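You operate a simulated robot arm through the tools that you are given. There is no shell and no other tool. Be economical: measure what you need, move in short steps, check, and stop when the job is done.

Carry out the task below with a simulated robot arm. There is one attempt and no reset: what you move stays moved.

JOB
Clear the chess mat, roll it up and slide it into its tube.
Fine: stand the rook back in the piece box; shut the box.
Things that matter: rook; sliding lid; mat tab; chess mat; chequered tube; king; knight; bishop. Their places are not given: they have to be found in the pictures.

It is judged by the outcome, as a careful person would: the job done as asked, and still so three seconds after it is handed in. It fails if anything else is knocked over, pushed out of place, dropped, spilled or broken.

ROBOT AND FRAMES
A 6-joint arm with a two-finger parallel gripper, fixed in place. Base frame: the origin is at the foot of the arm, x ahead of it, y to its left, z up; the work surface is at about z = 740. Lengths are in mm, angles in rad, forces in N, time in s.
With the tool pointing down near the work surface it reaches from about 140 to 740 mm from the base axis. Its first joint turns from -2.897 to 2.897 rad. Payload 3.91 kg.
The TCP is the grasp point between the finger pads, 30 mm short of the fingertips. In the tool frame z runs along the fingers and y along their closing line. The gripper opens to 110 mm. The fingers are 20 mm wide and 10 mm thick; the gripper's body (48 by 112 mm) begins 55 mm behind the TCP.
Orientation is that of the tool frame in the base frame, as [roll, pitch, yaw] about the fixed x, y, z axes, in that order (R = Rz(yaw) Ry(pitch) Rx(roll)). With the fingers straight down and closing along the base's y, the tool's x points along the base's -x, its y along +y and its z along -z.

CONTROLS
- The arm moves only by the tool step_arm. Its argument "steps" is a list of rows, each a list of 3 entries, a list of its own where there are three numbers: the shift along the base's x, y, z in m, then the turn, a rotation vector about the base's x, y, z in degrees, then the closure, from 0 (fully open) to 1 (shut). In form: [[[x, y, z], [rx, ry, rz], hand], ...]. A call has 1 to 20 rows; each row shifts and turns the commanded pose from where the row before left it. Rows are played at 5 a second. More than 50 mm and 0.15 rad between two rows, or a gripper value outside its range, and nothing of the call is played. Where a pose cannot be reached the arm comes as near as it can. A force on the tool above 90 N (or 10 N above the force at the start of the call, whichever is more), or a blocked arm, ends the call early, and 0.2 s more pass. The fingers move at their own pace (about 45 mm/s each) and stop on an object; they squeeze with about 45 N. The grip force told is the motor's: it shows also when the fingers shut on nothing. Time passes only in rows, and 0.2 s behind the last, so rows that do not move let the fingers close. It gives the time, the measured TCP pose, the force on the tool (base axes), the opening and the grip force at its end, in the units of the frame above (readings bear some noise).
- Cameras (640 x 400 px; columns grow to the right, rows downward): "scene" is fixed at [401.4, 499, 1340.3]; the picture's right is [-1.00, -0.08, 0.00], its down [-0.05, 0.67, -0.74] and it looks along [0.06, -0.74, -0.67] (base axes); focal length 214 px, centre (320, 200). "wrist" rides on the gripper at [-36, 0, -57] in the tool frame; the picture's right is [0.00, -1.00, 0.00], its down [0.97, 0.00, -0.24] and it looks along [0.24, 0.00, 0.97] (tool axes); focal length 218 px, centre (320, 200).
- grab_frame(camera): a new picture of that camera. No time passes.
- move_column(by): slides the trunk up (or, below 0, down) by that many mm; the arm rides with it, the base frame stays. It gives what a move gives, with no picture.
- pixel_to_xyz(camera, pixels): for up to 12 pixels [column, row] of the newest picture of that camera ("zoom" is the newest enlarged one), the place [x, y, z] in the base frame of the surface seen there, good to about 3 mm. No time passes.
- close_up(camera, box): a new picture of the part [left, top, right, bottom] of that camera's present view, enlarged. No time passes.
- hand_in(): hands the job in; it is judged then, once.

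Go step by step. Measure first, check grasps and placings, and put right what went wrong. The budget is 80 turns and 46 pictures, counting those below and the enlarged ones. Unless the task says otherwise, let go and move clear before handing in, and close with one line.

The tools are called after "Call:" as a command line: name --argument value ..., lists and objects as JSON in quotes. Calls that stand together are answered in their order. step_arm: Moves the arm, as the interface text tells. Its arguments: {"type":"object","properties":{"steps":{"type":"array"}},"required":["steps"]} The other tools are called the same way: move_column (by) slides the trunk up or down; grab_frame (camera) takes a picture; pixel_to_xyz (camera, pixels) gives the place of the surface under pixels of a picture; close_up (camera, box) takes an enlarged picture of a part of a camera's view; hand_in () hands the job in.

At the start:

```text
time: 0.0
ee_pos: [339.0, 208.2, 1256.7]
tool_rot: [-3.141, 0.001, -3.141]
contact_force: [-0.2, 0.4, 0.3]
grip_width: 110.1
grasp_force: 0.1
trunk travel left (down, up): [-525.0, 65.0]
```

scene: 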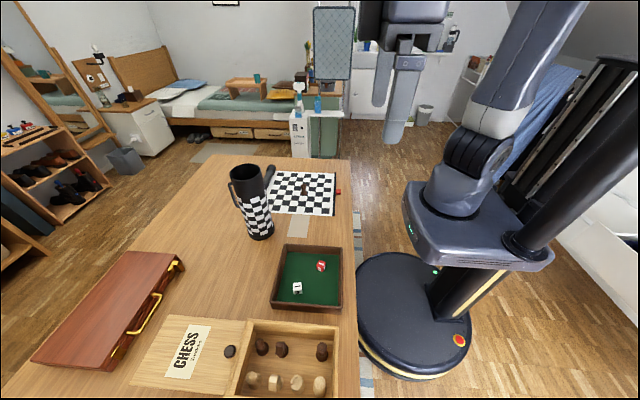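
wrist: 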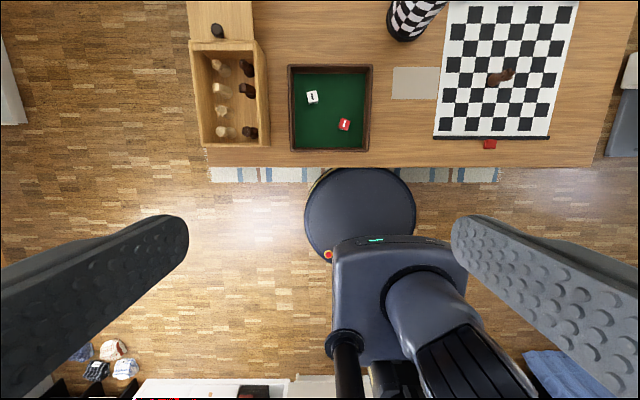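

The scene shows the mat near (303,193) with a standing brown piece, the tube near (253,200) and the open box near (290,360). I'll enlarge these parts before measuring.

Call:
close_up --camera "scene" --box '[220, 150, 360, 245]'

Call:
close_up --camera "scene" --box '[120, 300, 360, 400]'

Call:
close_up --camera "wrist" --box '[380, 0, 620, 160]'

Call:
pixel_to_xyz --camera "wrist" --pixels '[[448, 4], [578, 4], [436, 135], [550, 135], [489, 145], [500, 76], [415, 83], [405, 30], [218, 30], [195, 48], [262, 48], [205, 143]]'

Call:
pixel_to_xyz --camera "scene" --pixels '[[304, 190], [304, 184], [338, 191], [270, 213], [334, 215], [336, 173], [276, 170], [245, 170], [262, 238], [230, 351], [299, 225], [304, 197]]'

```text
4.21 times, centred on (290, 198) of scene
```

zoom: 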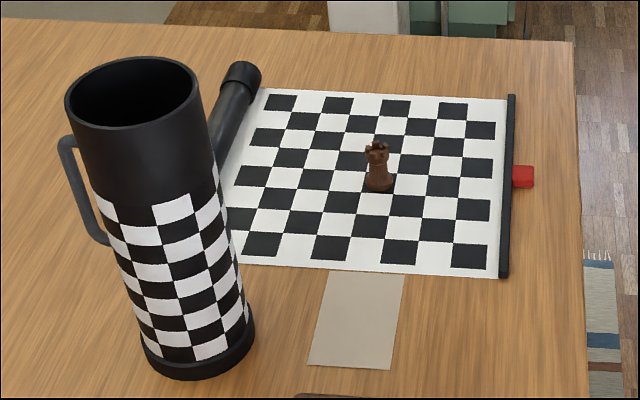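

```text
2.67 times, centred on (240, 350) of scene
```

zoom: 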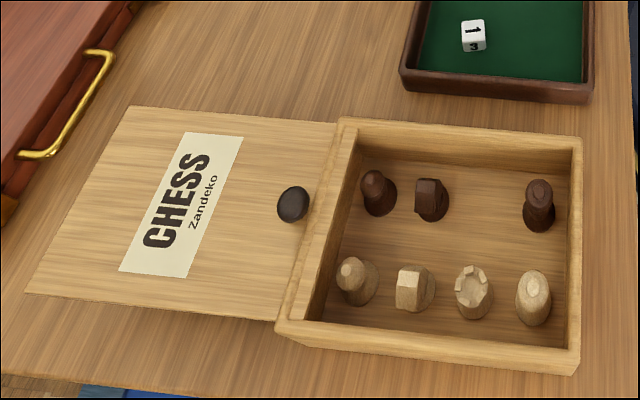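

```text
2.50 times, centred on (500, 80) of wrist
```

zoom: 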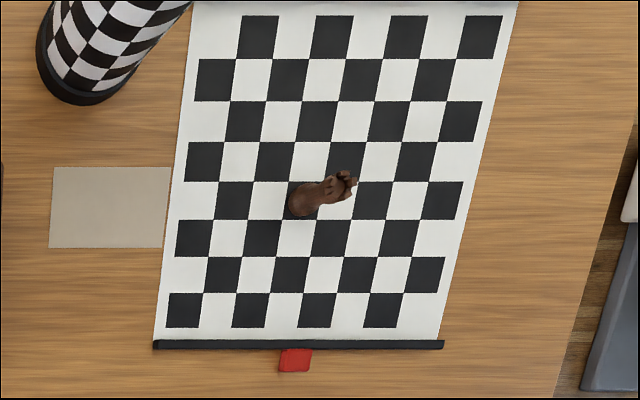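

```text
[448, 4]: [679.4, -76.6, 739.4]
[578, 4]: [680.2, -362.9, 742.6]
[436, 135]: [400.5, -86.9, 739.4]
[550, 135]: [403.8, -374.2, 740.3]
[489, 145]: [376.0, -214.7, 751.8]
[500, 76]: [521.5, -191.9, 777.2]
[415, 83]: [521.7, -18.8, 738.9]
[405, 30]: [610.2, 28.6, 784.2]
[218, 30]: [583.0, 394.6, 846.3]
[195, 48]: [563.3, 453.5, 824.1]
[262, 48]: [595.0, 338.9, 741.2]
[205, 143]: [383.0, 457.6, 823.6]
```

```text
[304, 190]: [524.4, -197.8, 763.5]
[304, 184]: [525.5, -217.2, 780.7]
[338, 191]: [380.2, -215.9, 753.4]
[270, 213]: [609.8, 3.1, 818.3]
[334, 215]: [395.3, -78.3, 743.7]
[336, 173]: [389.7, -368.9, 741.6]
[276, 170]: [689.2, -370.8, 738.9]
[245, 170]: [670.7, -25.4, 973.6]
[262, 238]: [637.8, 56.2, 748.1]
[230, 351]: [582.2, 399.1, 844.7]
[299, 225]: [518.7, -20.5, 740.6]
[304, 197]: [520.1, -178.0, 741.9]
```

The mat spans about x 395–690, y −370 to −80, with its batten and red tab at (377,−215) and the rook near (521,−190). I'll move over the mat for a top view.

Call:
step_arm --steps '[[[0.018, -0.04, 0], [0, 0, 0], 0], [[0.018, -0.04, 0], [0, 0, 0], 0], [[0.018, -0.04, 0], [0, 0, 0], 0], [[0.018, -0.04, 0], [0, 0, 0], 0], [[0.018, -0.04, 0], [0, 0, 0], 0], [[0.018, -0.04, 0], [0, 0, 0], 0], [[0.018, -0.04, 0], [0, 0, 0], 0], [[0.018, -0.04, 0], [0, 0, 0], 0], [[0.018, -0.04, 0], [0, 0, 0], 0], [[0.018, -0.04, 0], [0, 0, 0], 0]]'

Call:
grab_frame --camera "wrist"

```text
time: 2.2
ee_pos: [517.3, -191.9, 1255.6]
tool_rot: [-3.141, 0.001, -3.14]
contact_force: [0.9, 0.2, 0.0]
grip_width: 110.0
grasp_force: 0.0
trunk travel left (down, up): [-525.0, 65.0]
```

```text
40 pictures are left
```

wrist: 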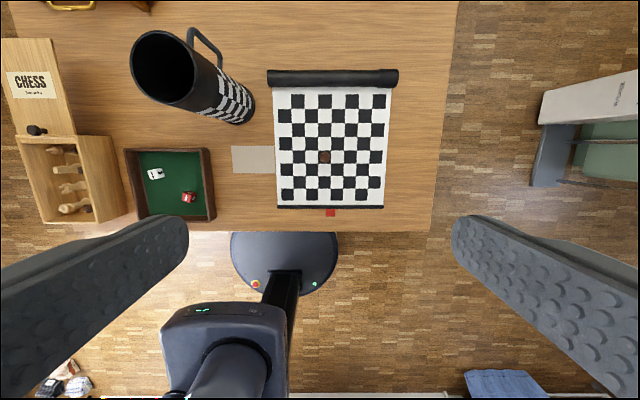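

The top view shows a thick black roller at the far end of the mat (332,78), the thin batten and tab at the near end, and the tube's open mouth at (165,65) with a handle. I'll measure these.

Call:
pixel_to_xyz --camera "wrist" --pixels '[[270, 79], [397, 77], [333, 77], [333, 71], [333, 85], [330, 213], [325, 157], [277, 206], [383, 208], [252, 159], [234, 148], [390, 90]]'

Call:
pixel_to_xyz --camera "wrist" --pixels '[[135, 62], [165, 32], [195, 62], [165, 102], [190, 30], [205, 40], [220, 62], [254, 108], [240, 122], [165, 65], [325, 160], [222, 70]]'

Call:
close_up --camera "wrist" --box '[110, 10, 420, 225]'

```text
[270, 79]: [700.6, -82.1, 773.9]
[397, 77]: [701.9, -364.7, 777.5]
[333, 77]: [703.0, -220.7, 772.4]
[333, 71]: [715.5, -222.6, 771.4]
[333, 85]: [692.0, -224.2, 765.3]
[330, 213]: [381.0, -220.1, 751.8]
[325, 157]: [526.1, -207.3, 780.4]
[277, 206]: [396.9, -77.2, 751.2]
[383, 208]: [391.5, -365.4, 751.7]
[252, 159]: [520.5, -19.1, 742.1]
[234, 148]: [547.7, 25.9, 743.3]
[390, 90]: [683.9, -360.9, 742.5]
```

```text
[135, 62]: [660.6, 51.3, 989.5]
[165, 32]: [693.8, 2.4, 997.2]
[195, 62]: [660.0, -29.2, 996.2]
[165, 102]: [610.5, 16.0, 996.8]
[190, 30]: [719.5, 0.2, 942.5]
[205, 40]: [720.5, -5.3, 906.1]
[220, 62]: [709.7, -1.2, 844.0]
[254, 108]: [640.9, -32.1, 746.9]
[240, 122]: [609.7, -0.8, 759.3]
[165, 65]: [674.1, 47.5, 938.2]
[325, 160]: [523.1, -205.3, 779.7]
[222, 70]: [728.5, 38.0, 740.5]
```

```text
1.86 times, centred on (265, 118) of wrist
```

zoom: 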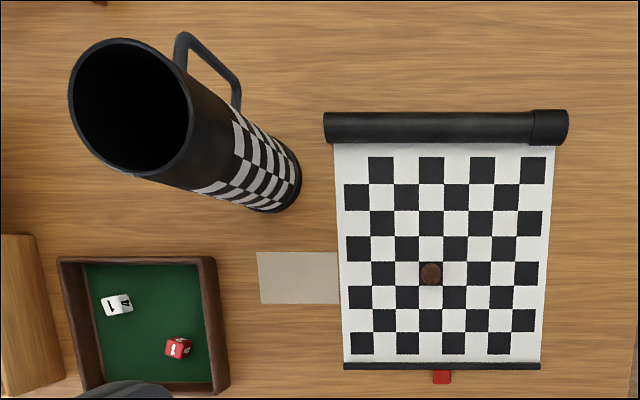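

Roller is at about x 704 with top z 774; tube centre is about (652,12) with its mouth at z 997; rook centre is about (524,−206). First the rook: I'll descend part way above it.

Call:
step_arm --steps '[[[0.001, -0.002, -0.05], [0, 0, 0], 0], [[0.001, -0.002, -0.05], [0, 0, 0], 0], [[0.001, -0.002, -0.05], [0, 0, 0], 0], [[0.001, -0.002, -0.05], [0, 0, 0], 0], [[0.001, -0.002, -0.05], [0, 0, 0], 0], [[0.001, -0.002, -0.05], [0, 0, 0], 0], [[0.001, -0.002, -0.05], [0, 0, 0], 0], [[0, 0, -0.03], [0, 0, 0], 0], [[0, 0, 0], [0, 0, 0], 0]]'

Call:
grab_frame --camera "wrist"

```text
time: 4.2
ee_pos: [523.8, -207.1, 878.1]
tool_rot: [-3.141, 0.002, 3.141]
contact_force: [-0.6, -0.1, -0.3]
grip_width: 110.0
grasp_force: 0.0
trunk travel left (down, up): [-525.0, 65.0]
```

```text
38 pictures are left
```

wrist: 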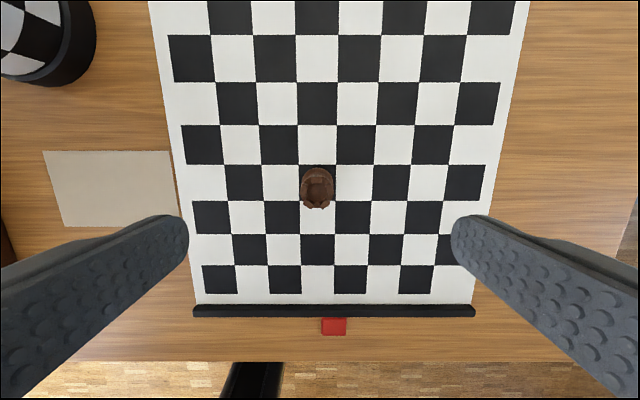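

The rook at (317,188) is almost centred between the fingers. I'll check its top in x.

Call:
pixel_to_xyz --camera "wrist" --pixels '[[317, 172], [317, 185], [317, 196], [317, 207], [304, 188], [331, 188], [333, 326]]'

```text
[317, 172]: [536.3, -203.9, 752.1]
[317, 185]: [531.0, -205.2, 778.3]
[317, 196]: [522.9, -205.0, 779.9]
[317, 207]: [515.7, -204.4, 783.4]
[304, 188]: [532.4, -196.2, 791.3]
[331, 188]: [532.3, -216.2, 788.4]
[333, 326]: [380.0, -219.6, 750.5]
```

Rook centre is (525,−205), top about 783. I'll descend to TCP z 788 and close.

Call:
step_arm --steps '[[[0.001, 0.002, -0.045], [0, 0, 0], 0], [[0, 0, -0.045], [0, 0, 0], 0], [[0, 0, 0], [0, 0, 0], 0], [[0, 0, 0], [0, 0, 0.0], 0.5], [[0, 0, 0], [0, 0, 0], 0.7], [[0, 0, 0], [0, 0, 0], 0.9], [[0, 0, 0], [0, 0, 0], 1], [[0, 0, 0], [0, 0, 0], 1], [[0, 0, 0], [0, 0, 0], 1], [[0, 0, 0], [0, 0, 0], 1]]'

```text
time: 6.4
ee_pos: [524.5, -203.6, 787.7]
tool_rot: [-3.142, 0.001, 3.141]
contact_force: [-0.2, 0.0, 0.3]
grip_width: 22.7
grasp_force: 45.4
trunk travel left (down, up): [-525.0, 65.0]
```

Rook is gripped (22.7 mm, 45 N). I'll lift it and carry it toward the box.

Call:
step_arm --steps '[[[0, 0, 0.05], [0, 0, 0], 1], [[0, 0, 0.05], [0, 0, 0], 1], [[-0.01, 0, 0.05], [0, 0, 0], 1], [[-0.01, 0.03, 0.04], [0, 0, 0], 1], [[-0.01, 0.045, 0], [0, 0, 0], 1], [[-0.01, 0.045, 0], [0, 0, 0], 1], [[-0.01, 0.045, 0], [0, 0, 0], 1], [[-0.01, 0.045, 0], [0, 0, 0], 1], [[-0.01, 0.045, 0], [0, 0, 0], 1], [[0, 0.045, 0], [0, 0, 0], 1], [[0, 0.045, 0], [0, 0, 0], 1], [[0, 0.045, 0], [0, 0, 0], 1], [[0, 0.045, 0], [0, 0, 0], 1], [[0, 0.045, 0], [0, 0, 0], 1], [[0, 0.045, 0], [0, 0, 0], 1], [[0, 0.045, 0], [0, 0, 0], 1], [[0, 0.035, 0], [0, 0, 0], 1], [[0, 0, 0], [0, 0, 0], 1]]'

Call:
grab_frame --camera "wrist"

```text
refused: row 3 steps farther than a row can; nothing moved
```

```text
37 pictures are left
```

wrist: 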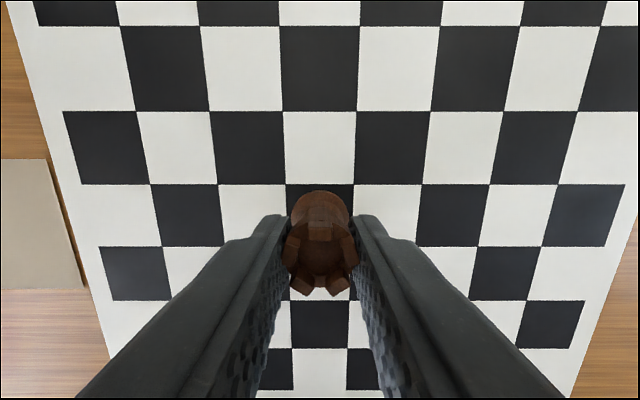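

The grasp looks sound at (320,245); the call was refused for a row slightly over 50 mm. I'll repeat with smaller rows.

Call:
step_arm --steps '[[[0, 0, 0.05], [0, 0, 0], 1], [[0, 0, 0.05], [0, 0, 0], 1], [[0, 0, 0.05], [0, 0, 0], 1], [[-0.01, 0.03, 0.035], [0, 0, 0], 1], [[-0.01, 0.045, 0], [0, 0, 0], 1], [[-0.01, 0.045, 0], [0, 0, 0], 1], [[-0.01, 0.045, 0], [0, 0, 0], 1], [[-0.01, 0.045, 0], [0, 0, 0], 1], [[-0.01, 0.045, 0], [0, 0, 0], 1], [[0, 0.045, 0], [0, 0, 0], 1], [[0, 0.045, 0], [0, 0, 0], 1], [[0, 0.045, 0], [0, 0, 0], 1], [[0, 0.045, 0], [0, 0, 0], 1], [[0, 0.045, 0], [0, 0, 0], 1], [[0, 0.045, 0], [0, 0, 0], 1], [[0, 0.045, 0], [0, 0, 0], 1], [[0, 0.035, 0], [0, 0, 0], 1], [[0, 0, 0], [0, 0, 0], 1]]'

Call:
grab_frame --camera "wrist"

```text
time: 10.2
ee_pos: [467.6, 404.0, 967.9]
tool_rot: [-3.141, 0.001, 3.142]
contact_force: [0.5, -0.1, -1.0]
grip_width: 22.5
grasp_force: 45.8
trunk travel left (down, up): [-525.0, 65.0]
```

```text
36 pictures are left
```

wrist: 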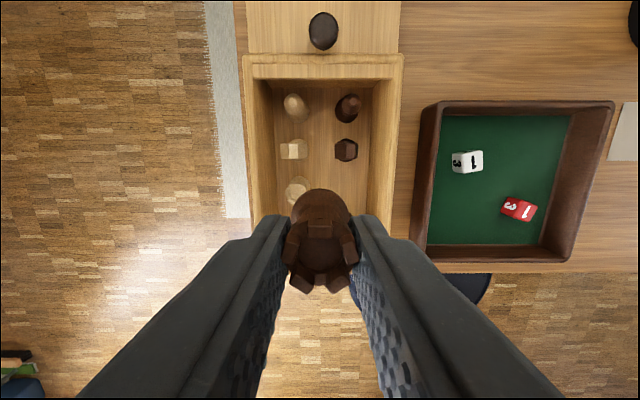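

The box interior is visible: light pieces at columns ~295, dark at ~347. I'll measure the pieces and floor.

Call:
pixel_to_xyz --camera "wrist" --pixels '[[295, 103], [348, 104], [295, 149], [346, 149], [297, 190], [323, 180], [250, 60], [397, 60], [250, 180], [390, 180], [323, 30], [323, 90]]'

Call:
pixel_to_xyz --camera "scene" --pixels '[[262, 345], [281, 349], [321, 352], [253, 378], [274, 380], [297, 382], [319, 384], [300, 358], [289, 365], [246, 364], [338, 358], [300, 372]]'

Call:
close_up --camera "scene" --box '[210, 300, 350, 400]'

```text
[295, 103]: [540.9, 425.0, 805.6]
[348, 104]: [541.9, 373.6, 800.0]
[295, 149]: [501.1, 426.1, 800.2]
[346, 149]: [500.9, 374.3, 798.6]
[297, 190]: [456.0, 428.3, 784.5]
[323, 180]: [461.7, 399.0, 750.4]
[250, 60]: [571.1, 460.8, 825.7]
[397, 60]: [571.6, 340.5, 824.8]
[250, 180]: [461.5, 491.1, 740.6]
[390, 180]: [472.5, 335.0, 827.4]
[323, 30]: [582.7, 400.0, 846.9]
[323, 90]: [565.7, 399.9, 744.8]
```

```text
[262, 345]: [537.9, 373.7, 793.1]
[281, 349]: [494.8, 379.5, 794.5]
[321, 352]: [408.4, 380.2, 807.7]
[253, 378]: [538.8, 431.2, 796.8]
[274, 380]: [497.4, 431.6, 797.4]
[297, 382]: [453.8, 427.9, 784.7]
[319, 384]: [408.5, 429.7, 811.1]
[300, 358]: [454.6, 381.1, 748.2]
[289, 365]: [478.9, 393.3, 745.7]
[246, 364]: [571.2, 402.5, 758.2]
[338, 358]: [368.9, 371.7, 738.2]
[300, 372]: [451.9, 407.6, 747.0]
```

```text
4.00 times, centred on (280, 350) of scene
```

zoom: 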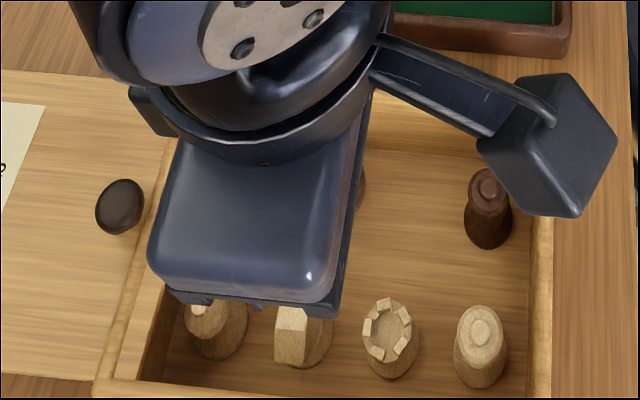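

Slot centre is (455,374), floor about 746. Closing along y would bring a finger near the wall, so I'll turn the hand 90° to close along x, where the gaps to knight and king are about 8 mm each.

Call:
step_arm --steps '[[[0, 0, 0], [0, 0, 8], 1], [[0, 0, 0], [0, 0, 8], 1], [[0, 0, 0], [0, 0, 8], 1], [[0, 0, 0], [0, 0, 8], 1], [[0, 0, 0], [0, 0, 8], 1], [[0, 0, 0], [0, 0, 8], 1], [[0, 0, 0], [0, 0, 8], 1], [[0, 0, 0], [0, 0, 8], 1], [[0, 0, 0], [0, 0, 8], 1], [[-0.006, -0.015, 0], [0, 0, 8], 1], [[-0.006, -0.015, 0], [0, 0, 8], 1], [[0, 0, 0], [0, 0, 2], 1], [[0, 0, -0.04], [0, 0, 0], 1], [[0, 0, -0.04], [0, 0, 0], 1], [[0, 0, 0], [0, 0, 0], 1]]'

Call:
grab_frame --camera "wrist"

Call:
close_up --camera "scene" --box '[210, 300, 350, 400]'

```text
time: 13.4
ee_pos: [455.4, 369.9, 890.3]
tool_rot: [3.141, 0.001, -1.572]
contact_force: [-0.2, 0.3, 0.6]
grip_width: 22.8
grasp_force: 44.8
trunk travel left (down, up): [-525.0, 65.0]
```

```text
34 pictures are left
```

wrist: 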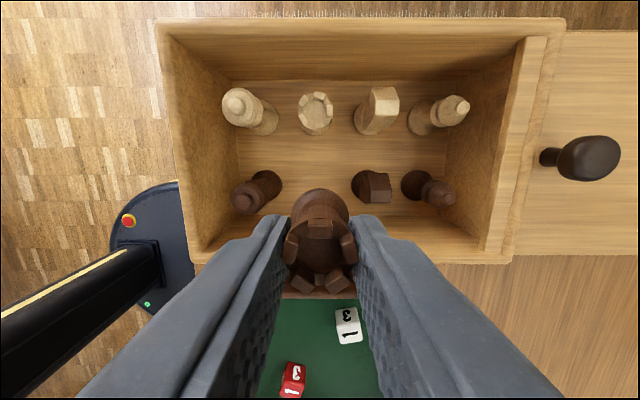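

```text
4.00 times, centred on (280, 350) of scene
```

zoom: 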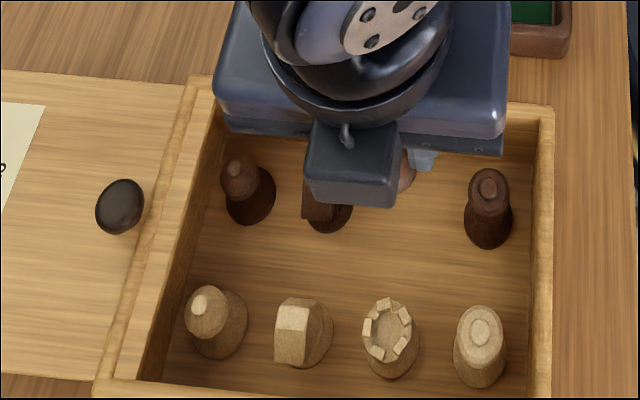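

The hand is over the slot between king (245,190) and knight (373,187). I'll shift y +4 and descend to just above the floor.

Call:
pixel_to_xyz --camera "wrist" --pixels '[[281, 180], [352, 187], [271, 195], [360, 195], [316, 115], [300, 125], [316, 150]]'

Call:
step_arm --steps '[[[-0.001, 0.004, 0], [0, 0, 0], 1], [[0, 0, -0.03], [0, 0, 0], 1], [[0, 0, -0.03], [0, 0, 0], 1], [[0, 0, -0.02], [0, 0, 0], 1], [[0, 0, -0.01], [0, 0, 0], 1], [[0, 0, 0], [0, 0, 0], 1]]'

Call:
grab_frame --camera "wrist"

```text
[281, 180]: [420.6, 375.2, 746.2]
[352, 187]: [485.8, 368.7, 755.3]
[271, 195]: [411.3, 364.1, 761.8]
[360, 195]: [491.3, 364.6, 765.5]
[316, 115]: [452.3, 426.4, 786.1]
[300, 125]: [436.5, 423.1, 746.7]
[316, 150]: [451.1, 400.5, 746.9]
```

```text
time: 14.8
ee_pos: [454.2, 375.0, 800.0]
tool_rot: [-3.141, 0.001, -1.571]
contact_force: [0.2, 0.3, -0.6]
grip_width: 22.5
grasp_force: 45.0
trunk travel left (down, up): [-525.0, 65.0]
```

```text
32 pictures are left
```

wrist: 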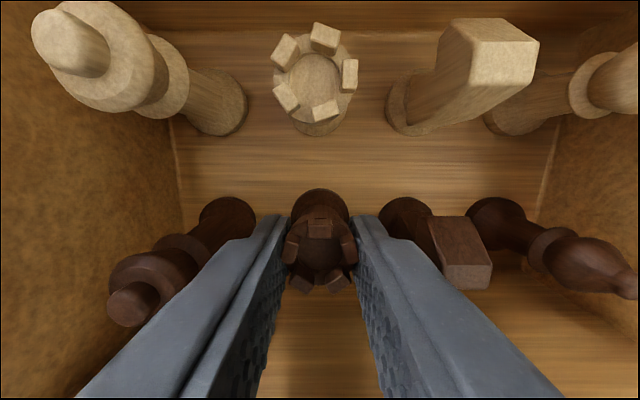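

Clearances are fine on both sides. I'll lower the last mm gently.

Call:
step_arm --steps '[[[0, 0, -0.004], [0, 0, 0], 1], [[0, 0, -0.002], [0, 0, 0], 1], [[0, 0, -0.001], [0, 0, 0], 1], [[0, 0, 0], [0, 0, 0], 1]]'

```text
time: 15.8
ee_pos: [453.3, 375.0, 793.6]
tool_rot: [-3.141, 0.0, -1.571]
contact_force: [-1.8, -0.3, 6.0]
grip_width: 22.6
grasp_force: 45.2
trunk travel left (down, up): [-525.0, 65.0]
```

A 6 N upward force shows the rook is on the floor. I'll open just enough (about 31 mm) and retreat straight up.

Call:
step_arm --steps '[[[0, 0, 0], [0, 0, 0], 0.78], [[0, 0, 0], [0, 0, 0], 0.75], [[0, 0, 0], [0, 0, 0], 0.72], [[0, 0, 0], [0, 0, 0], 0.72], [[0, 0, 0.02], [0, 0, 0], 0.72], [[0, 0, 0.04], [0, 0, 0], 0.72], [[0, 0, 0.04], [0, 0, 0], 0.72], [[0, 0, 0], [0, 0, 0], 0.72]]'

Call:
grab_frame --camera "wrist"

```text
time: 17.6
ee_pos: [453.1, 374.8, 893.6]
tool_rot: [3.141, -0.001, -1.571]
contact_force: [-0.7, -0.8, -0.5]
grip_width: 30.8
grasp_force: 0.1
trunk travel left (down, up): [-525.0, 65.0]
```

```text
31 pictures are left
```

wrist: 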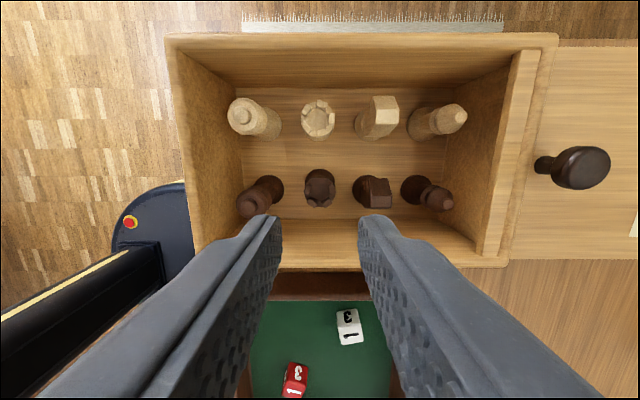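

Rook stands in its slot at (319,187). Next the lid: I'll measure the knob at (578,167) and the lid.

Call:
pixel_to_xyz --camera "wrist" --pixels '[[600, 165], [580, 150], [580, 185], [545, 165], [560, 165], [600, 220], [524, 165], [180, 150], [505, 165], [540, 50], [530, 250], [230, 40]]'

Call:
close_up --camera "scene" --box '[120, 300, 360, 400]'

Call:
pixel_to_xyz --camera "zoom" --pixels '[[280, 205], [293, 188], [306, 205], [293, 222], [120, 115], [35, 290], [325, 130], [285, 315], [565, 365], [575, 145], [250, 270], [320, 200]]'

```text
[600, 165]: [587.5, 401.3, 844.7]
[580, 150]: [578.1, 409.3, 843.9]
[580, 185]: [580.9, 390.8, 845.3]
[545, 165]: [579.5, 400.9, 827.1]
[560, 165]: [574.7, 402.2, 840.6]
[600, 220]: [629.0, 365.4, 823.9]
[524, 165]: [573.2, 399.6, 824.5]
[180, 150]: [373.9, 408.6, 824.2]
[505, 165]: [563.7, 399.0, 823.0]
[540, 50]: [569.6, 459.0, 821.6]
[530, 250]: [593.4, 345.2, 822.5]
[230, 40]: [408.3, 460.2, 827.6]
```

```text
2.67 times, centred on (240, 350) of scene
```

zoom: 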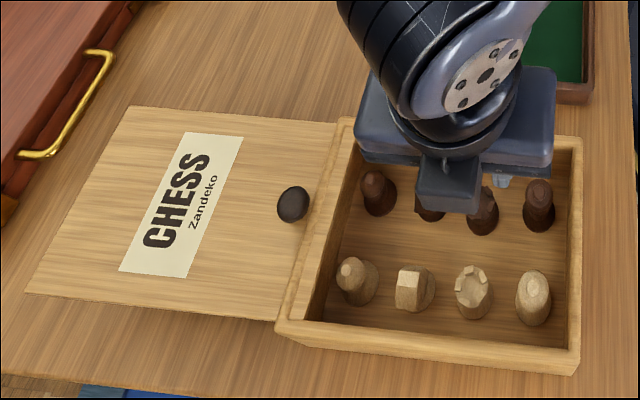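

```text
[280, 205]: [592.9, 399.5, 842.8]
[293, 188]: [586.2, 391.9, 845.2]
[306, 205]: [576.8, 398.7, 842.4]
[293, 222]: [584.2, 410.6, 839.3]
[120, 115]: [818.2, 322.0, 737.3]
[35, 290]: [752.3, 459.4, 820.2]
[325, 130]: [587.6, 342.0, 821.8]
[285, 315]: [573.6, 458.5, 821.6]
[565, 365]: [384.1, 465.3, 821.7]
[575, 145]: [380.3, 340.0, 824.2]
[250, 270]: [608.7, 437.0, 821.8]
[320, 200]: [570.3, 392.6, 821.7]
```

Knob centre is (583,400.5), head ~20 mm wide at z 838–846; lid top is z 822. I'll move over, opened 60 mm, and grasp it with tips at about z 829.

Call:
step_arm --steps '[[[0, 0, 0.02], [0, 0, 0], 0.72], [[0.04, 0.008, 0], [0, 0, 0], 0.6], [[0.045, 0.009, 0], [0, 0, 0], 0.45], [[0.045, 0.009, 0], [0, 0, 0], 0.45], [[0, 0, -0.03], [0, 0, 0], 0.45], [[0, 0, -0.025], [0, 0, 0], 0.45], [[0, 0, 0], [0, 0, 0], 0.45], [[0, 0, 0], [0, 0, 0], 0.7], [[0, 0, 0], [0, 0, 0], 1], [[0, 0, 0], [0, 0, 0], 1], [[0, 0, 0], [0, 0, 0], 1]]'

```text
time: 20.0
ee_pos: [585.4, 399.2, 857.6]
tool_rot: [-3.141, 0.0, -1.571]
contact_force: [0.5, 0.2, -0.8]
grip_width: 20.6
grasp_force: 45.2
trunk travel left (down, up): [-525.0, 65.0]
```

The knob is gripped (20.6 mm). I'll slide the lid −x in small rows and watch the force.

Call:
step_arm --steps '[[[-0.01, 0, 0], [0, 0, 0], 1], [[-0.015, 0, 0], [0, 0, 0], 1], [[-0.015, 0, 0], [0, 0, 0], 1], [[-0.015, 0, 0], [0, 0, 0], 1], [[-0.015, 0, 0], [0, 0, 0], 1]]'

Call:
close_up --camera "scene" --box '[120, 300, 360, 400]'

```text
time: 21.2
ee_pos: [515.0, 401.4, 857.7]
tool_rot: [3.141, 0.0, -1.57]
contact_force: [-0.1, 1.1, -2.3]
grip_width: 20.6
grasp_force: 45.0
trunk travel left (down, up): [-525.0, 65.0]
```

```text
2.67 times, centred on (240, 350) of scene
```

zoom: 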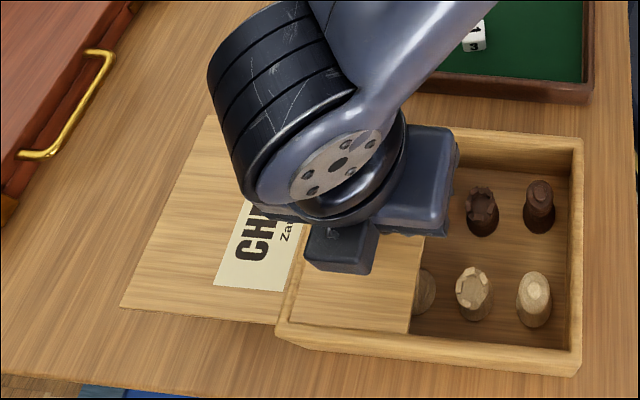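

The lid slides freely. I'll continue the same way.

Call:
step_arm --steps '[[[-0.015, 0, 0], [0, 0, 0], 1], [[-0.015, 0, 0], [0, 0, 0], 1], [[-0.015, 0, 0], [0, 0, 0], 1], [[-0.015, 0, 0], [0, 0, 0], 1], [[-0.015, 0, 0], [0, 0, 0], 1], [[-0.012, 0, 0], [0, 0, 0], 1], [[-0.008, 0, 0], [0, 0, 0], 1], [[-0.004, 0, 0], [0, 0, 0], 1], [[-0.004, 0, 0], [0, 0, 0], 1]]'

Call:
close_up --camera "scene" --box '[120, 300, 360, 400]'

```text
time: 23.2
ee_pos: [410.9, 402.5, 859.2]
tool_rot: [-3.14, -0.001, -1.571]
contact_force: [0.0, -0.6, -3.4]
grip_width: 20.4
grasp_force: 44.6
trunk travel left (down, up): [-525.0, 65.0]
```

```text
2.67 times, centred on (240, 350) of scene
```

zoom: 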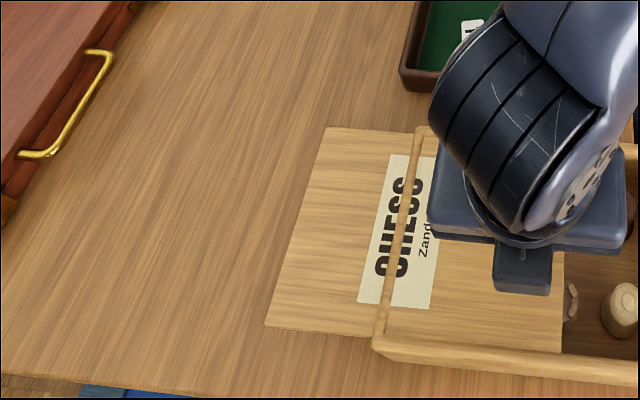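

The box itself has been dragged: its left corner moved from zoom (280,330) to (375,345), about 70 mm in −x. I'll stop and look at everything.

Call:
grab_frame --camera "scene"

Call:
grab_frame --camera "wrist"

Call:
pixel_to_xyz --camera "scene" --pixels '[[261, 404], [277, 324], [219, 398], [243, 323], [262, 399], [332, 397], [358, 340], [340, 300], [200, 390], [330, 372], [356, 372], [347, 395]]'

```text
27 pictures are left
```

scene: 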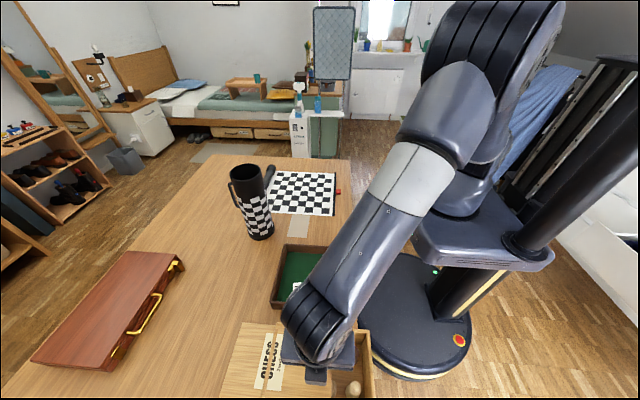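

```text
26 pictures are left
```

wrist: 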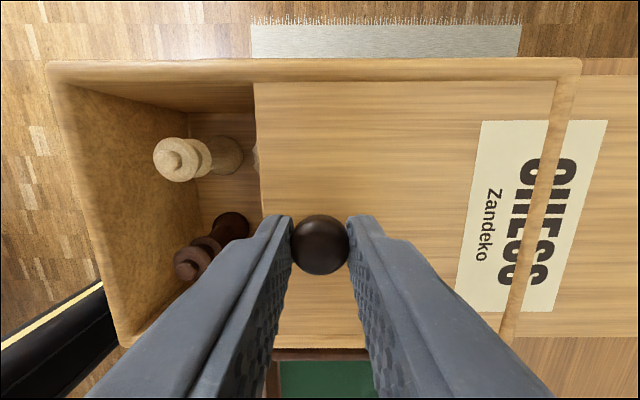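

```text
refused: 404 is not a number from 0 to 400
```

The lid has jammed and is pulling the box with it; the box now overhangs toward the table's near edge. I'll measure the box and lid exactly before letting go.

Call:
pixel_to_xyz --camera "wrist" --pixels '[[55, 70], [575, 68], [130, 335], [505, 335], [260, 150], [540, 200], [400, 150], [320, 245], [95, 200], [182, 160], [195, 265], [600, 300]]'

Call:
pixel_to_xyz --camera "scene" --pixels '[[243, 324], [216, 398], [372, 390], [366, 331], [352, 388], [358, 230], [357, 280], [340, 300], [274, 305], [353, 160], [284, 336], [262, 396]]'

```text
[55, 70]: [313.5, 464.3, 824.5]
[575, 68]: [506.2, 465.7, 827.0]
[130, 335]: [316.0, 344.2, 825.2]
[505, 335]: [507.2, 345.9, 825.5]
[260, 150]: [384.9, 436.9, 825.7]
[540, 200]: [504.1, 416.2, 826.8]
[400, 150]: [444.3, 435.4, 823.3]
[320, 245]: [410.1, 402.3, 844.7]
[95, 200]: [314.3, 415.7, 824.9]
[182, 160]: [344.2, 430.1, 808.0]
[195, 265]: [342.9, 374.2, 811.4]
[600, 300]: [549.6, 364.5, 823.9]
```

```text
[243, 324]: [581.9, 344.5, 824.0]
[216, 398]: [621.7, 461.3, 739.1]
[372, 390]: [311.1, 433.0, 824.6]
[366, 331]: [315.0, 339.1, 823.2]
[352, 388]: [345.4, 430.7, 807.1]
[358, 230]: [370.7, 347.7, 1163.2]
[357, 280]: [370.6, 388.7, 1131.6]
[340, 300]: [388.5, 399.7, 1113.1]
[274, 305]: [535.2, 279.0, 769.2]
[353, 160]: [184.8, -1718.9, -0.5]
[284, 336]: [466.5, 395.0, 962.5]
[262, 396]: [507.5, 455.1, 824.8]
```

The box moved (−65,+4): it now spans x 311–509, y 344–465; the lid is 107 mm in, with ~67 mm to go. I'll release the knob, then grip the −x wall between the two kings to slide the box back to its place.

Call:
step_arm --steps '[[[0, 0, 0], [0, 0, 0], 0.75], [[0, 0, 0], [0, 0, 0], 0.6], [[0, 0, 0.03], [0, 0, 0], 0.6], [[0, 0, 0.03], [0, 0, 0], 0.6], [[-0.03, 0, 0], [0, 0, 0], 0.6], [[-0.04, 0, 0], [0, 0, 0], 0.6], [[-0.022, 0.001, 0], [0, 0, 0], 0.6], [[0, 0, -0.03], [0, 0, 0], 0.6], [[0, 0, 0], [0, 0, 0], 0.6]]'

Call:
grab_frame --camera "wrist"

```text
time: 25.2
ee_pos: [319.3, 400.9, 889.1]
tool_rot: [3.139, 0.001, -1.571]
contact_force: [0.7, 0.1, 0.4]
grip_width: 44.1
grasp_force: 0.1
trunk travel left (down, up): [-525.0, 65.0]
```

```text
25 pictures are left
```

wrist: 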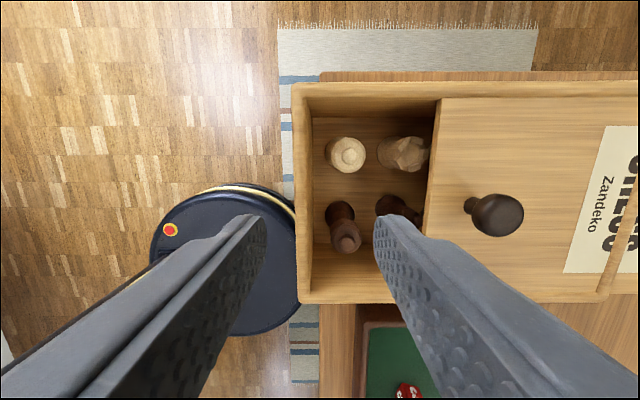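

Both kings stand at (345,155) and (343,230); I'll measure the wall and pieces.

Call:
pixel_to_xyz --camera "wrist" --pixels '[[295, 160], [303, 160], [311, 200], [345, 153], [343, 235], [403, 153], [385, 205], [320, 190], [420, 150], [437, 150], [500, 215], [310, 290]]'

Call:
close_up --camera "wrist" --box '[280, 70, 480, 310]'

```text
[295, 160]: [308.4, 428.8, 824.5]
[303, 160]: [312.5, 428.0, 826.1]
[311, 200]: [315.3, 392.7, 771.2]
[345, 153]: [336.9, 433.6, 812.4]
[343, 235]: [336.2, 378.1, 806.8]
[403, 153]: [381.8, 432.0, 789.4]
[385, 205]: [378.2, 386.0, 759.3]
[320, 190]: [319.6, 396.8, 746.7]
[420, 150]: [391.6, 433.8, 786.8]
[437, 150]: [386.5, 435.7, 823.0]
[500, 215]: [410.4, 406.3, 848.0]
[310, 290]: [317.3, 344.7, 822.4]
```

```text
1.67 times, centred on (380, 190) of wrist
```

zoom: 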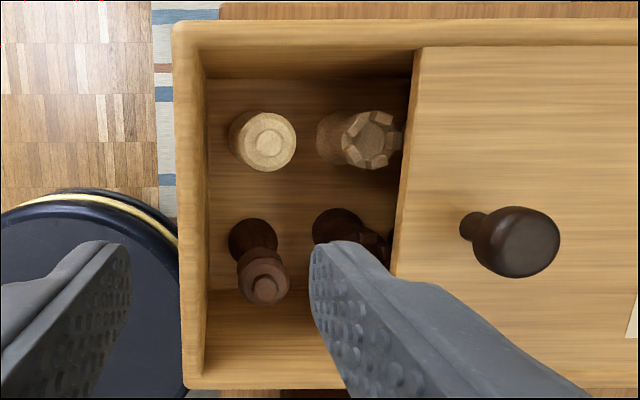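

Wall is x 308–316; the gap between kings is centred at y 405.5. I'll align there, descend to tips z≈803 and close on the wall.

Call:
step_arm --steps '[[[-0.007, 0.0045, 0], [0, 0, 0], 0.65], [[0, 0, -0.03], [0, 0, 0], 0.65], [[0, 0, -0.026], [0, 0, 0], 0.65], [[0, 0, 0], [0, 0, 0], 0.7], [[0, 0, 0], [0, 0, 0], 0.85], [[0, 0, 0], [0, 0, 0], 1], [[0, 0, 0], [0, 0, 0], 1]]'

Call:
grab_frame --camera "wrist"

```text
time: 26.8
ee_pos: [311.0, 408.2, 834.2]
tool_rot: [-3.141, -0.001, -1.57]
contact_force: [-3.2, 0.9, 1.3]
grip_width: 7.7
grasp_force: 44.9
trunk travel left (down, up): [-525.0, 65.0]
```

```text
23 pictures are left
```

wrist: 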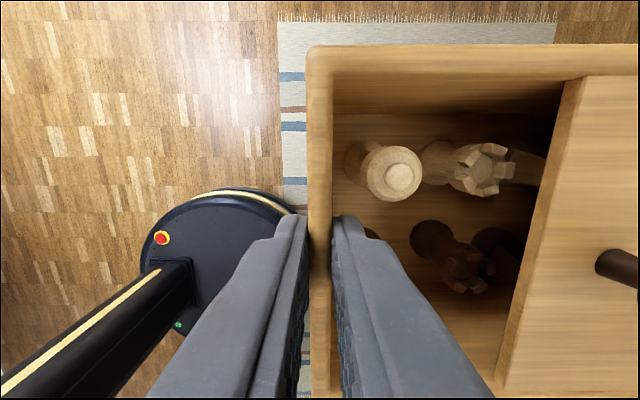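

The wall is gripped (7.7 mm) and no piece is touched. I'll slide the box back by (+63.5, −4).

Call:
step_arm --steps '[[[0.01, 0, 0], [0, 0, 0], 1], [[0.01, -0.001, 0], [0, 0, 0], 1], [[0.01, -0.001, 0], [0, 0, 0], 1], [[0.01, -0.001, 0], [0, 0, 0], 1], [[0.01, -0.001, 0], [0, 0, 0], 1], [[0.01, 0, 0], [0, 0, 0], 1], [[0.0035, 0, 0], [0, 0, 0], 1], [[0, 0, 0], [0, 0, 0], 1]]'

Call:
close_up --camera "scene" --box '[120, 300, 360, 400]'

Call:
pixel_to_xyz --camera "zoom" --pixels '[[325, 130], [285, 315], [565, 365], [575, 145], [570, 369], [345, 124], [278, 325], [578, 200]]'

```text
time: 28.6
ee_pos: [374.1, 401.3, 833.5]
tool_rot: [-3.141, 0.0, -1.571]
contact_force: [-10.1, -0.9, 14.0]
grip_width: 7.6
grasp_force: 45.1
trunk travel left (down, up): [-525.0, 65.0]
```

```text
2.67 times, centred on (240, 350) of scene
```

zoom: 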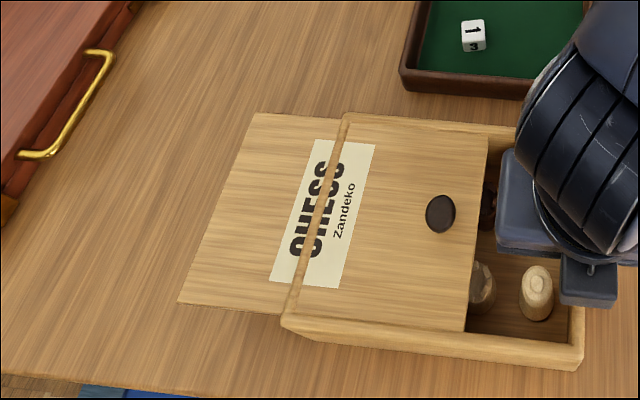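

```text
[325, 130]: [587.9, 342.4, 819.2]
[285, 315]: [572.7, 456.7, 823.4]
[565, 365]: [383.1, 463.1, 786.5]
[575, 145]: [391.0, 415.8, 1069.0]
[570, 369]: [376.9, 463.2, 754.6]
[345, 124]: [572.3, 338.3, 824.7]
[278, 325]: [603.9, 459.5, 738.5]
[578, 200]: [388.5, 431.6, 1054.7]
```

The box sits about 5 zoom px right and 5 px above its original place (corner (347,112) vs (343,117)). I'll nudge by about (+4,+5) and compare.

Call:
step_arm --steps '[[[0.002, 0.002, 0], [0, 0, 0], 1], [[0.002, 0.003, 0], [0, 0, 0], 1], [[0, 0, 0], [0, 0, 0], 1]]'

Call:
close_up --camera "scene" --box '[120, 300, 360, 400]'

```text
time: 29.4
ee_pos: [379.3, 405.9, 833.6]
tool_rot: [3.14, -0.001, -1.569]
contact_force: [-2.4, -7.8, 9.3]
grip_width: 7.6
grasp_force: 45.0
trunk travel left (down, up): [-525.0, 65.0]
```

```text
2.67 times, centred on (240, 350) of scene
```

zoom: 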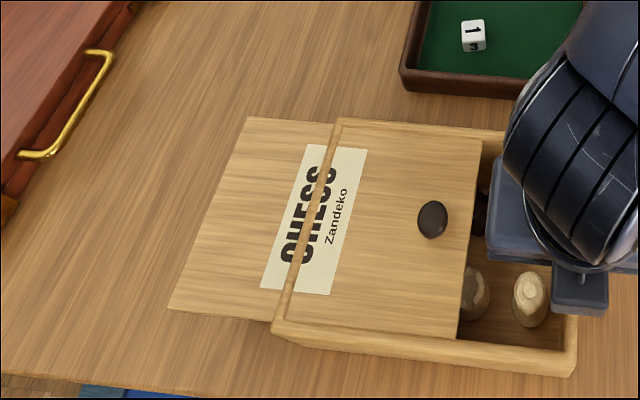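

The box is back within about 2 mm (corners (338,118), (576,376)). I'll release the wall, rise, and look from above to locate the knob.

Call:
step_arm --steps '[[[0, 0, 0], [0, 0, 0], 0.85], [[0, 0, 0], [0, 0, 0], 0.75], [[0, 0, 0.04], [0, 0, 0], 0.75], [[0, 0, 0.04], [0, 0, 0], 0.75], [[0.04, -0.001, 0.02], [0, 0, 0], 0.9], [[0.045, -0.001, 0], [0, 0, 0], 1], [[0.045, -0.001, 0], [0, 0, 0], 1], [[0, 0, 0], [0, 0, 0], 1]]'

Call:
grab_frame --camera "wrist"

Call:
pixel_to_xyz --camera "wrist" --pixels '[[280, 200], [290, 200], [300, 200], [200, 150], [60, 150]]'

```text
time: 31.2
ee_pos: [508.7, 404.7, 933.1]
tool_rot: [3.142, 0.0, -1.57]
contact_force: [-0.1, -0.1, 0.1]
grip_width: 0.0
grasp_force: 37.4
trunk travel left (down, up): [-525.0, 65.0]
```

```text
20 pictures are left
```

wrist: 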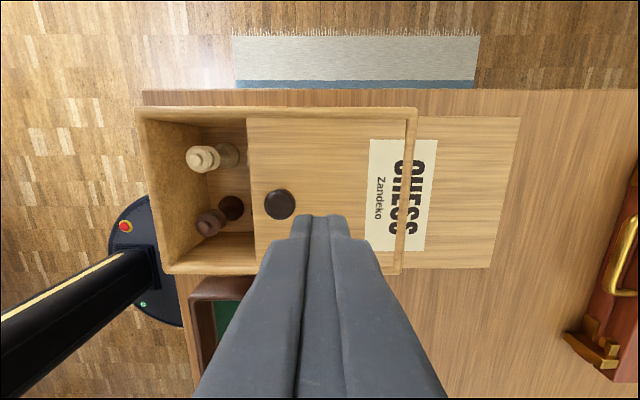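

```text
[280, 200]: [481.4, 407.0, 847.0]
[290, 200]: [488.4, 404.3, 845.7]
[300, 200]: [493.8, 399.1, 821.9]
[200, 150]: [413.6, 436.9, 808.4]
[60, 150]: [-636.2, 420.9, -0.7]
```

Knob centre is about (481,404); the closed fingers are at x 508. I'll descend beside it and push the knob −x slowly, about 14 mm of lid travel.

Call:
step_arm --steps '[[[0, -0.001, -0.04], [0, 0, 0], 1], [[0, 0, -0.035], [0, 0, 0], 1], [[0, 0, 0], [0, 0, 0], 1], [[-0.004, 0, 0], [0, 0, 0], 1], [[-0.003, 0, 0], [0, 0, 0], 1], [[-0.003, 0, 0], [0, 0, 0], 1], [[-0.003, 0, 0], [0, 0, 0], 1], [[-0.003, 0, 0], [0, 0, 0], 1], [[-0.003, 0, 0], [0, 0, 0], 1], [[-0.003, 0, 0], [0, 0, 0], 1]]'

Call:
close_up --camera "scene" --box '[120, 300, 360, 400]'

```text
time: 33.4
ee_pos: [486.1, 402.5, 858.2]
tool_rot: [-3.141, 0.001, -1.571]
contact_force: [0.7, -0.2, -0.7]
grip_width: 0.3
grasp_force: 37.9
trunk travel left (down, up): [-525.0, 65.0]
```

```text
2.67 times, centred on (240, 350) of scene
```

zoom: 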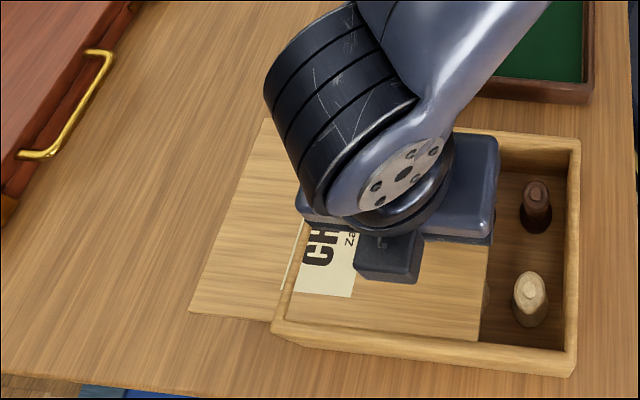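

Pushing works: the lid edge advanced (460→482) while the box corner stayed at (576,376). I'll continue slowly.

Call:
step_arm --steps '[[[-0.003, 0, 0], [0, 0, 0], 1], [[-0.003, 0, 0], [0, 0, 0], 1], [[-0.003, 0, 0], [0, 0, 0], 1], [[-0.003, 0, 0], [0, 0, 0], 1], [[-0.003, 0, 0], [0, 0, 0], 1], [[-0.003, 0, 0], [0, 0, 0], 1], [[-0.003, 0, 0], [0, 0, 0], 1], [[-0.003, 0, 0], [0, 0, 0], 1], [[-0.003, 0, 0], [0, 0, 0], 1], [[-0.003, 0, 0], [0, 0, 0], 1], [[-0.003, 0, 0], [0, 0, 0], 1], [[-0.003, 0, 0], [0, 0, 0], 1]]'

Call:
close_up --camera "scene" --box '[120, 300, 360, 400]'

Call:
pixel_to_xyz --camera "zoom" --pixels '[[250, 315], [275, 322], [545, 340], [570, 340], [535, 345], [555, 345]]'

```text
time: 36.0
ee_pos: [451.3, 403.5, 856.3]
tool_rot: [3.141, 0.0, -1.57]
contact_force: [-0.4, 0.3, -0.5]
grip_width: 0.1
grasp_force: 37.9
trunk travel left (down, up): [-525.0, 65.0]
```

```text
2.67 times, centred on (240, 350) of scene
```

zoom: 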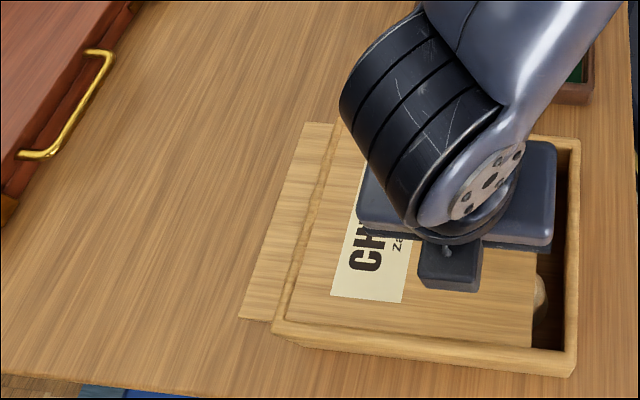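

```text
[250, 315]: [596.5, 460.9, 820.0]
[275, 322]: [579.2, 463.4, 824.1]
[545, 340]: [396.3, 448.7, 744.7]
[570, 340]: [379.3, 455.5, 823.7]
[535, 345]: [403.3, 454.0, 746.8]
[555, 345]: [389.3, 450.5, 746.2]
```

About 22 mm remain and the box hasn't moved. I'll push on, with finer rows at the end.

Call:
step_arm --steps '[[[-0.003, 0, 0], [0, 0, 0], 1], [[-0.003, 0, 0], [0, 0, 0], 1], [[-0.003, 0, 0], [0, 0, 0], 1], [[-0.003, 0, 0], [0, 0, 0], 1], [[-0.003, 0, 0], [0, 0, 0], 1], [[-0.003, 0, 0], [0, 0, 0], 1], [[-0.0015, 0, 0], [0, 0, 0], 1], [[0, 0, 0], [0, 0, 0], 1]]'

Call:
close_up --camera "scene" --box '[120, 300, 360, 400]'

```text
time: 37.8
ee_pos: [431.6, 402.4, 858.1]
tool_rot: [3.141, 0.0, -1.572]
contact_force: [0.3, -0.7, 0.5]
grip_width: 0.1
grasp_force: 37.5
trunk travel left (down, up): [-525.0, 65.0]
```

```text
2.67 times, centred on (240, 350) of scene
```

zoom: 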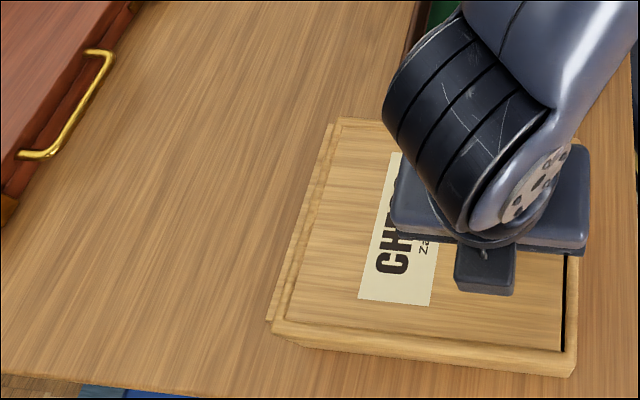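

Only a ~3 mm gap remains at (563,305). I'll finish in 1 mm rows.

Call:
step_arm --steps '[[[-0.001, 0, 0], [0, 0, 0], 1], [[-0.001, 0, 0], [0, 0, 0], 1], [[-0.001, 0, 0], [0, 0, 0], 1], [[-0.001, 0, 0], [0, 0, 0], 1], [[0, 0, 0], [0, 0, 0], 1]]'

```text
time: 39.0
ee_pos: [428.2, 402.3, 856.2]
tool_rot: [-3.141, 0.0, -1.57]
contact_force: [-0.3, -0.5, -0.2]
grip_width: 0.0
grasp_force: 37.4
trunk travel left (down, up): [-525.0, 65.0]
```

Force is still near zero. I'll back off +x a little, rise, and check the closure.

Call:
step_arm --steps '[[[0.006, 0, 0], [0, 0, 0], 1], [[0, 0, 0.04], [0, 0, 0], 1], [[0, 0, 0.04], [0, 0, 0], 1], [[0.03, -0.03, 0.02], [0, 0, 0], 1], [[0.03, -0.03, 0.02], [0, 0, 0], 1], [[0.03, -0.035, 0.0], [0, 0, 0], 1], [[0.02, -0.04, 0], [0, 0, 0], 1], [[0.0, -0.04, 0], [0, 0, 0], 1]]'

Call:
close_up --camera "scene" --box '[220, 310, 360, 400]'

```text
time: 40.8
ee_pos: [544.4, 227.3, 977.5]
tool_rot: [3.14, -0.001, -1.57]
contact_force: [0.3, 0.2, -0.7]
grip_width: 0.0
grasp_force: 37.8
trunk travel left (down, up): [-525.0, 65.0]
```

```text
4.44 times, centred on (290, 355) of scene
```

zoom: 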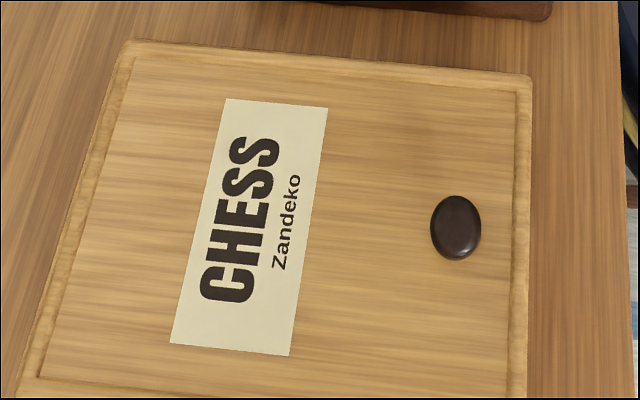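

The lid is fully closed and the box is in place. Next the mat: I'll turn the hand back and move above the tab at (376,−219), path well clear of the tube.

Call:
step_arm --steps '[[[-0.025, -0.03, 0], [0, 0, -8], 0.7], [[-0.025, -0.03, 0], [0, 0, -8], 0.7], [[-0.025, -0.035, 0], [0, 0, -8], 0.5], [[-0.02, -0.04, 0], [0, 0, -8], 0.5], [[-0.02, -0.04, 0], [0, 0, -8], 0.5], [[-0.02, -0.04, 0], [0, 0, -8], 0.5], [[-0.01, -0.04, 0], [0, 0, -8], 0.5], [[-0.01, -0.04, 0], [0, 0, -8], 0.5], [[-0.01, -0.04, 0], [0, 0, -8], 0.5], [[-0.01, -0.04, 0], [0, 0, -8], 0.5], [[0, -0.04, 0], [0, 0, -8], 0.5], [[0, -0.032, -0.03], [0, 0, -2], 0.5], [[0, 0, -0.05], [0, 0, 0], 0.5], [[0, 0, -0.05], [0, 0, 0], 0.5], [[0, 0, 0], [0, 0, 0], 0.5]]'

Call:
grab_frame --camera "wrist"

```text
time: 44.0
ee_pos: [369.6, -218.3, 848.8]
tool_rot: [3.14, 0.0, -3.14]
contact_force: [0.3, -0.5, 0.5]
grip_width: 54.7
grasp_force: 0.2
trunk travel left (down, up): [-525.0, 65.0]
```

```text
15 pictures are left
```

wrist: 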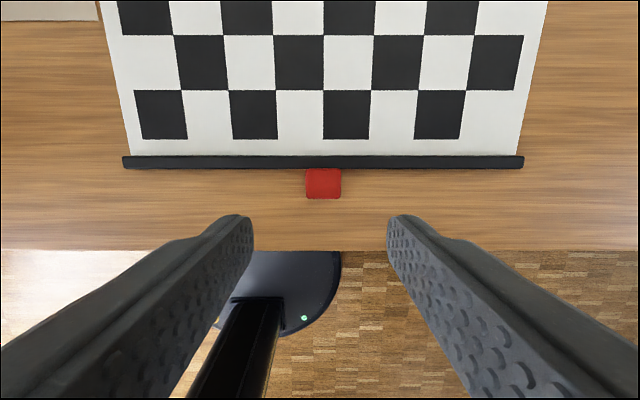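

Call:
pixel_to_xyz --camera "wrist" --pixels '[[323, 183], [323, 170], [323, 195], [308, 183], [338, 183], [323, 162], [323, 205], [126, 162], [521, 162], [323, 152]]'

```text
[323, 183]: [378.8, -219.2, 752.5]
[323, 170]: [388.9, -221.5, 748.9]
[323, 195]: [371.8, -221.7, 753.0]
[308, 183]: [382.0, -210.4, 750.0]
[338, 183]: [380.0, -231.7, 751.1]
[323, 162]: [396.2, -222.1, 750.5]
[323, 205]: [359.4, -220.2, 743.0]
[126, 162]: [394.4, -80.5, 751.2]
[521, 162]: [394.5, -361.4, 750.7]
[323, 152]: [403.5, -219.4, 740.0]
```

The tab is x 370–388, y −221±12, top z 752. I'll grip it with tips at z 744.

Call:
step_arm --steps '[[[0.007, -0.002, -0.04], [0, 0, 0], 0.5], [[0, 0, -0.033], [0, 0, 0], 0.5], [[0, 0, 0], [0, 0, 0], 0.6], [[0, 0, 0], [0, 0, 0], 0.75], [[0, 0, 0], [0, 0, 0], 1], [[0, 0, 0], [0, 0, 0], 1], [[0, 0, 0], [0, 0, 0], 1]]'

```text
time: 45.6
ee_pos: [376.9, -218.8, 776.3]
tool_rot: [3.141, 0.001, 3.141]
contact_force: [-0.6, -0.6, -0.9]
grip_width: 24.9
grasp_force: 44.9
trunk travel left (down, up): [-525.0, 65.0]
```

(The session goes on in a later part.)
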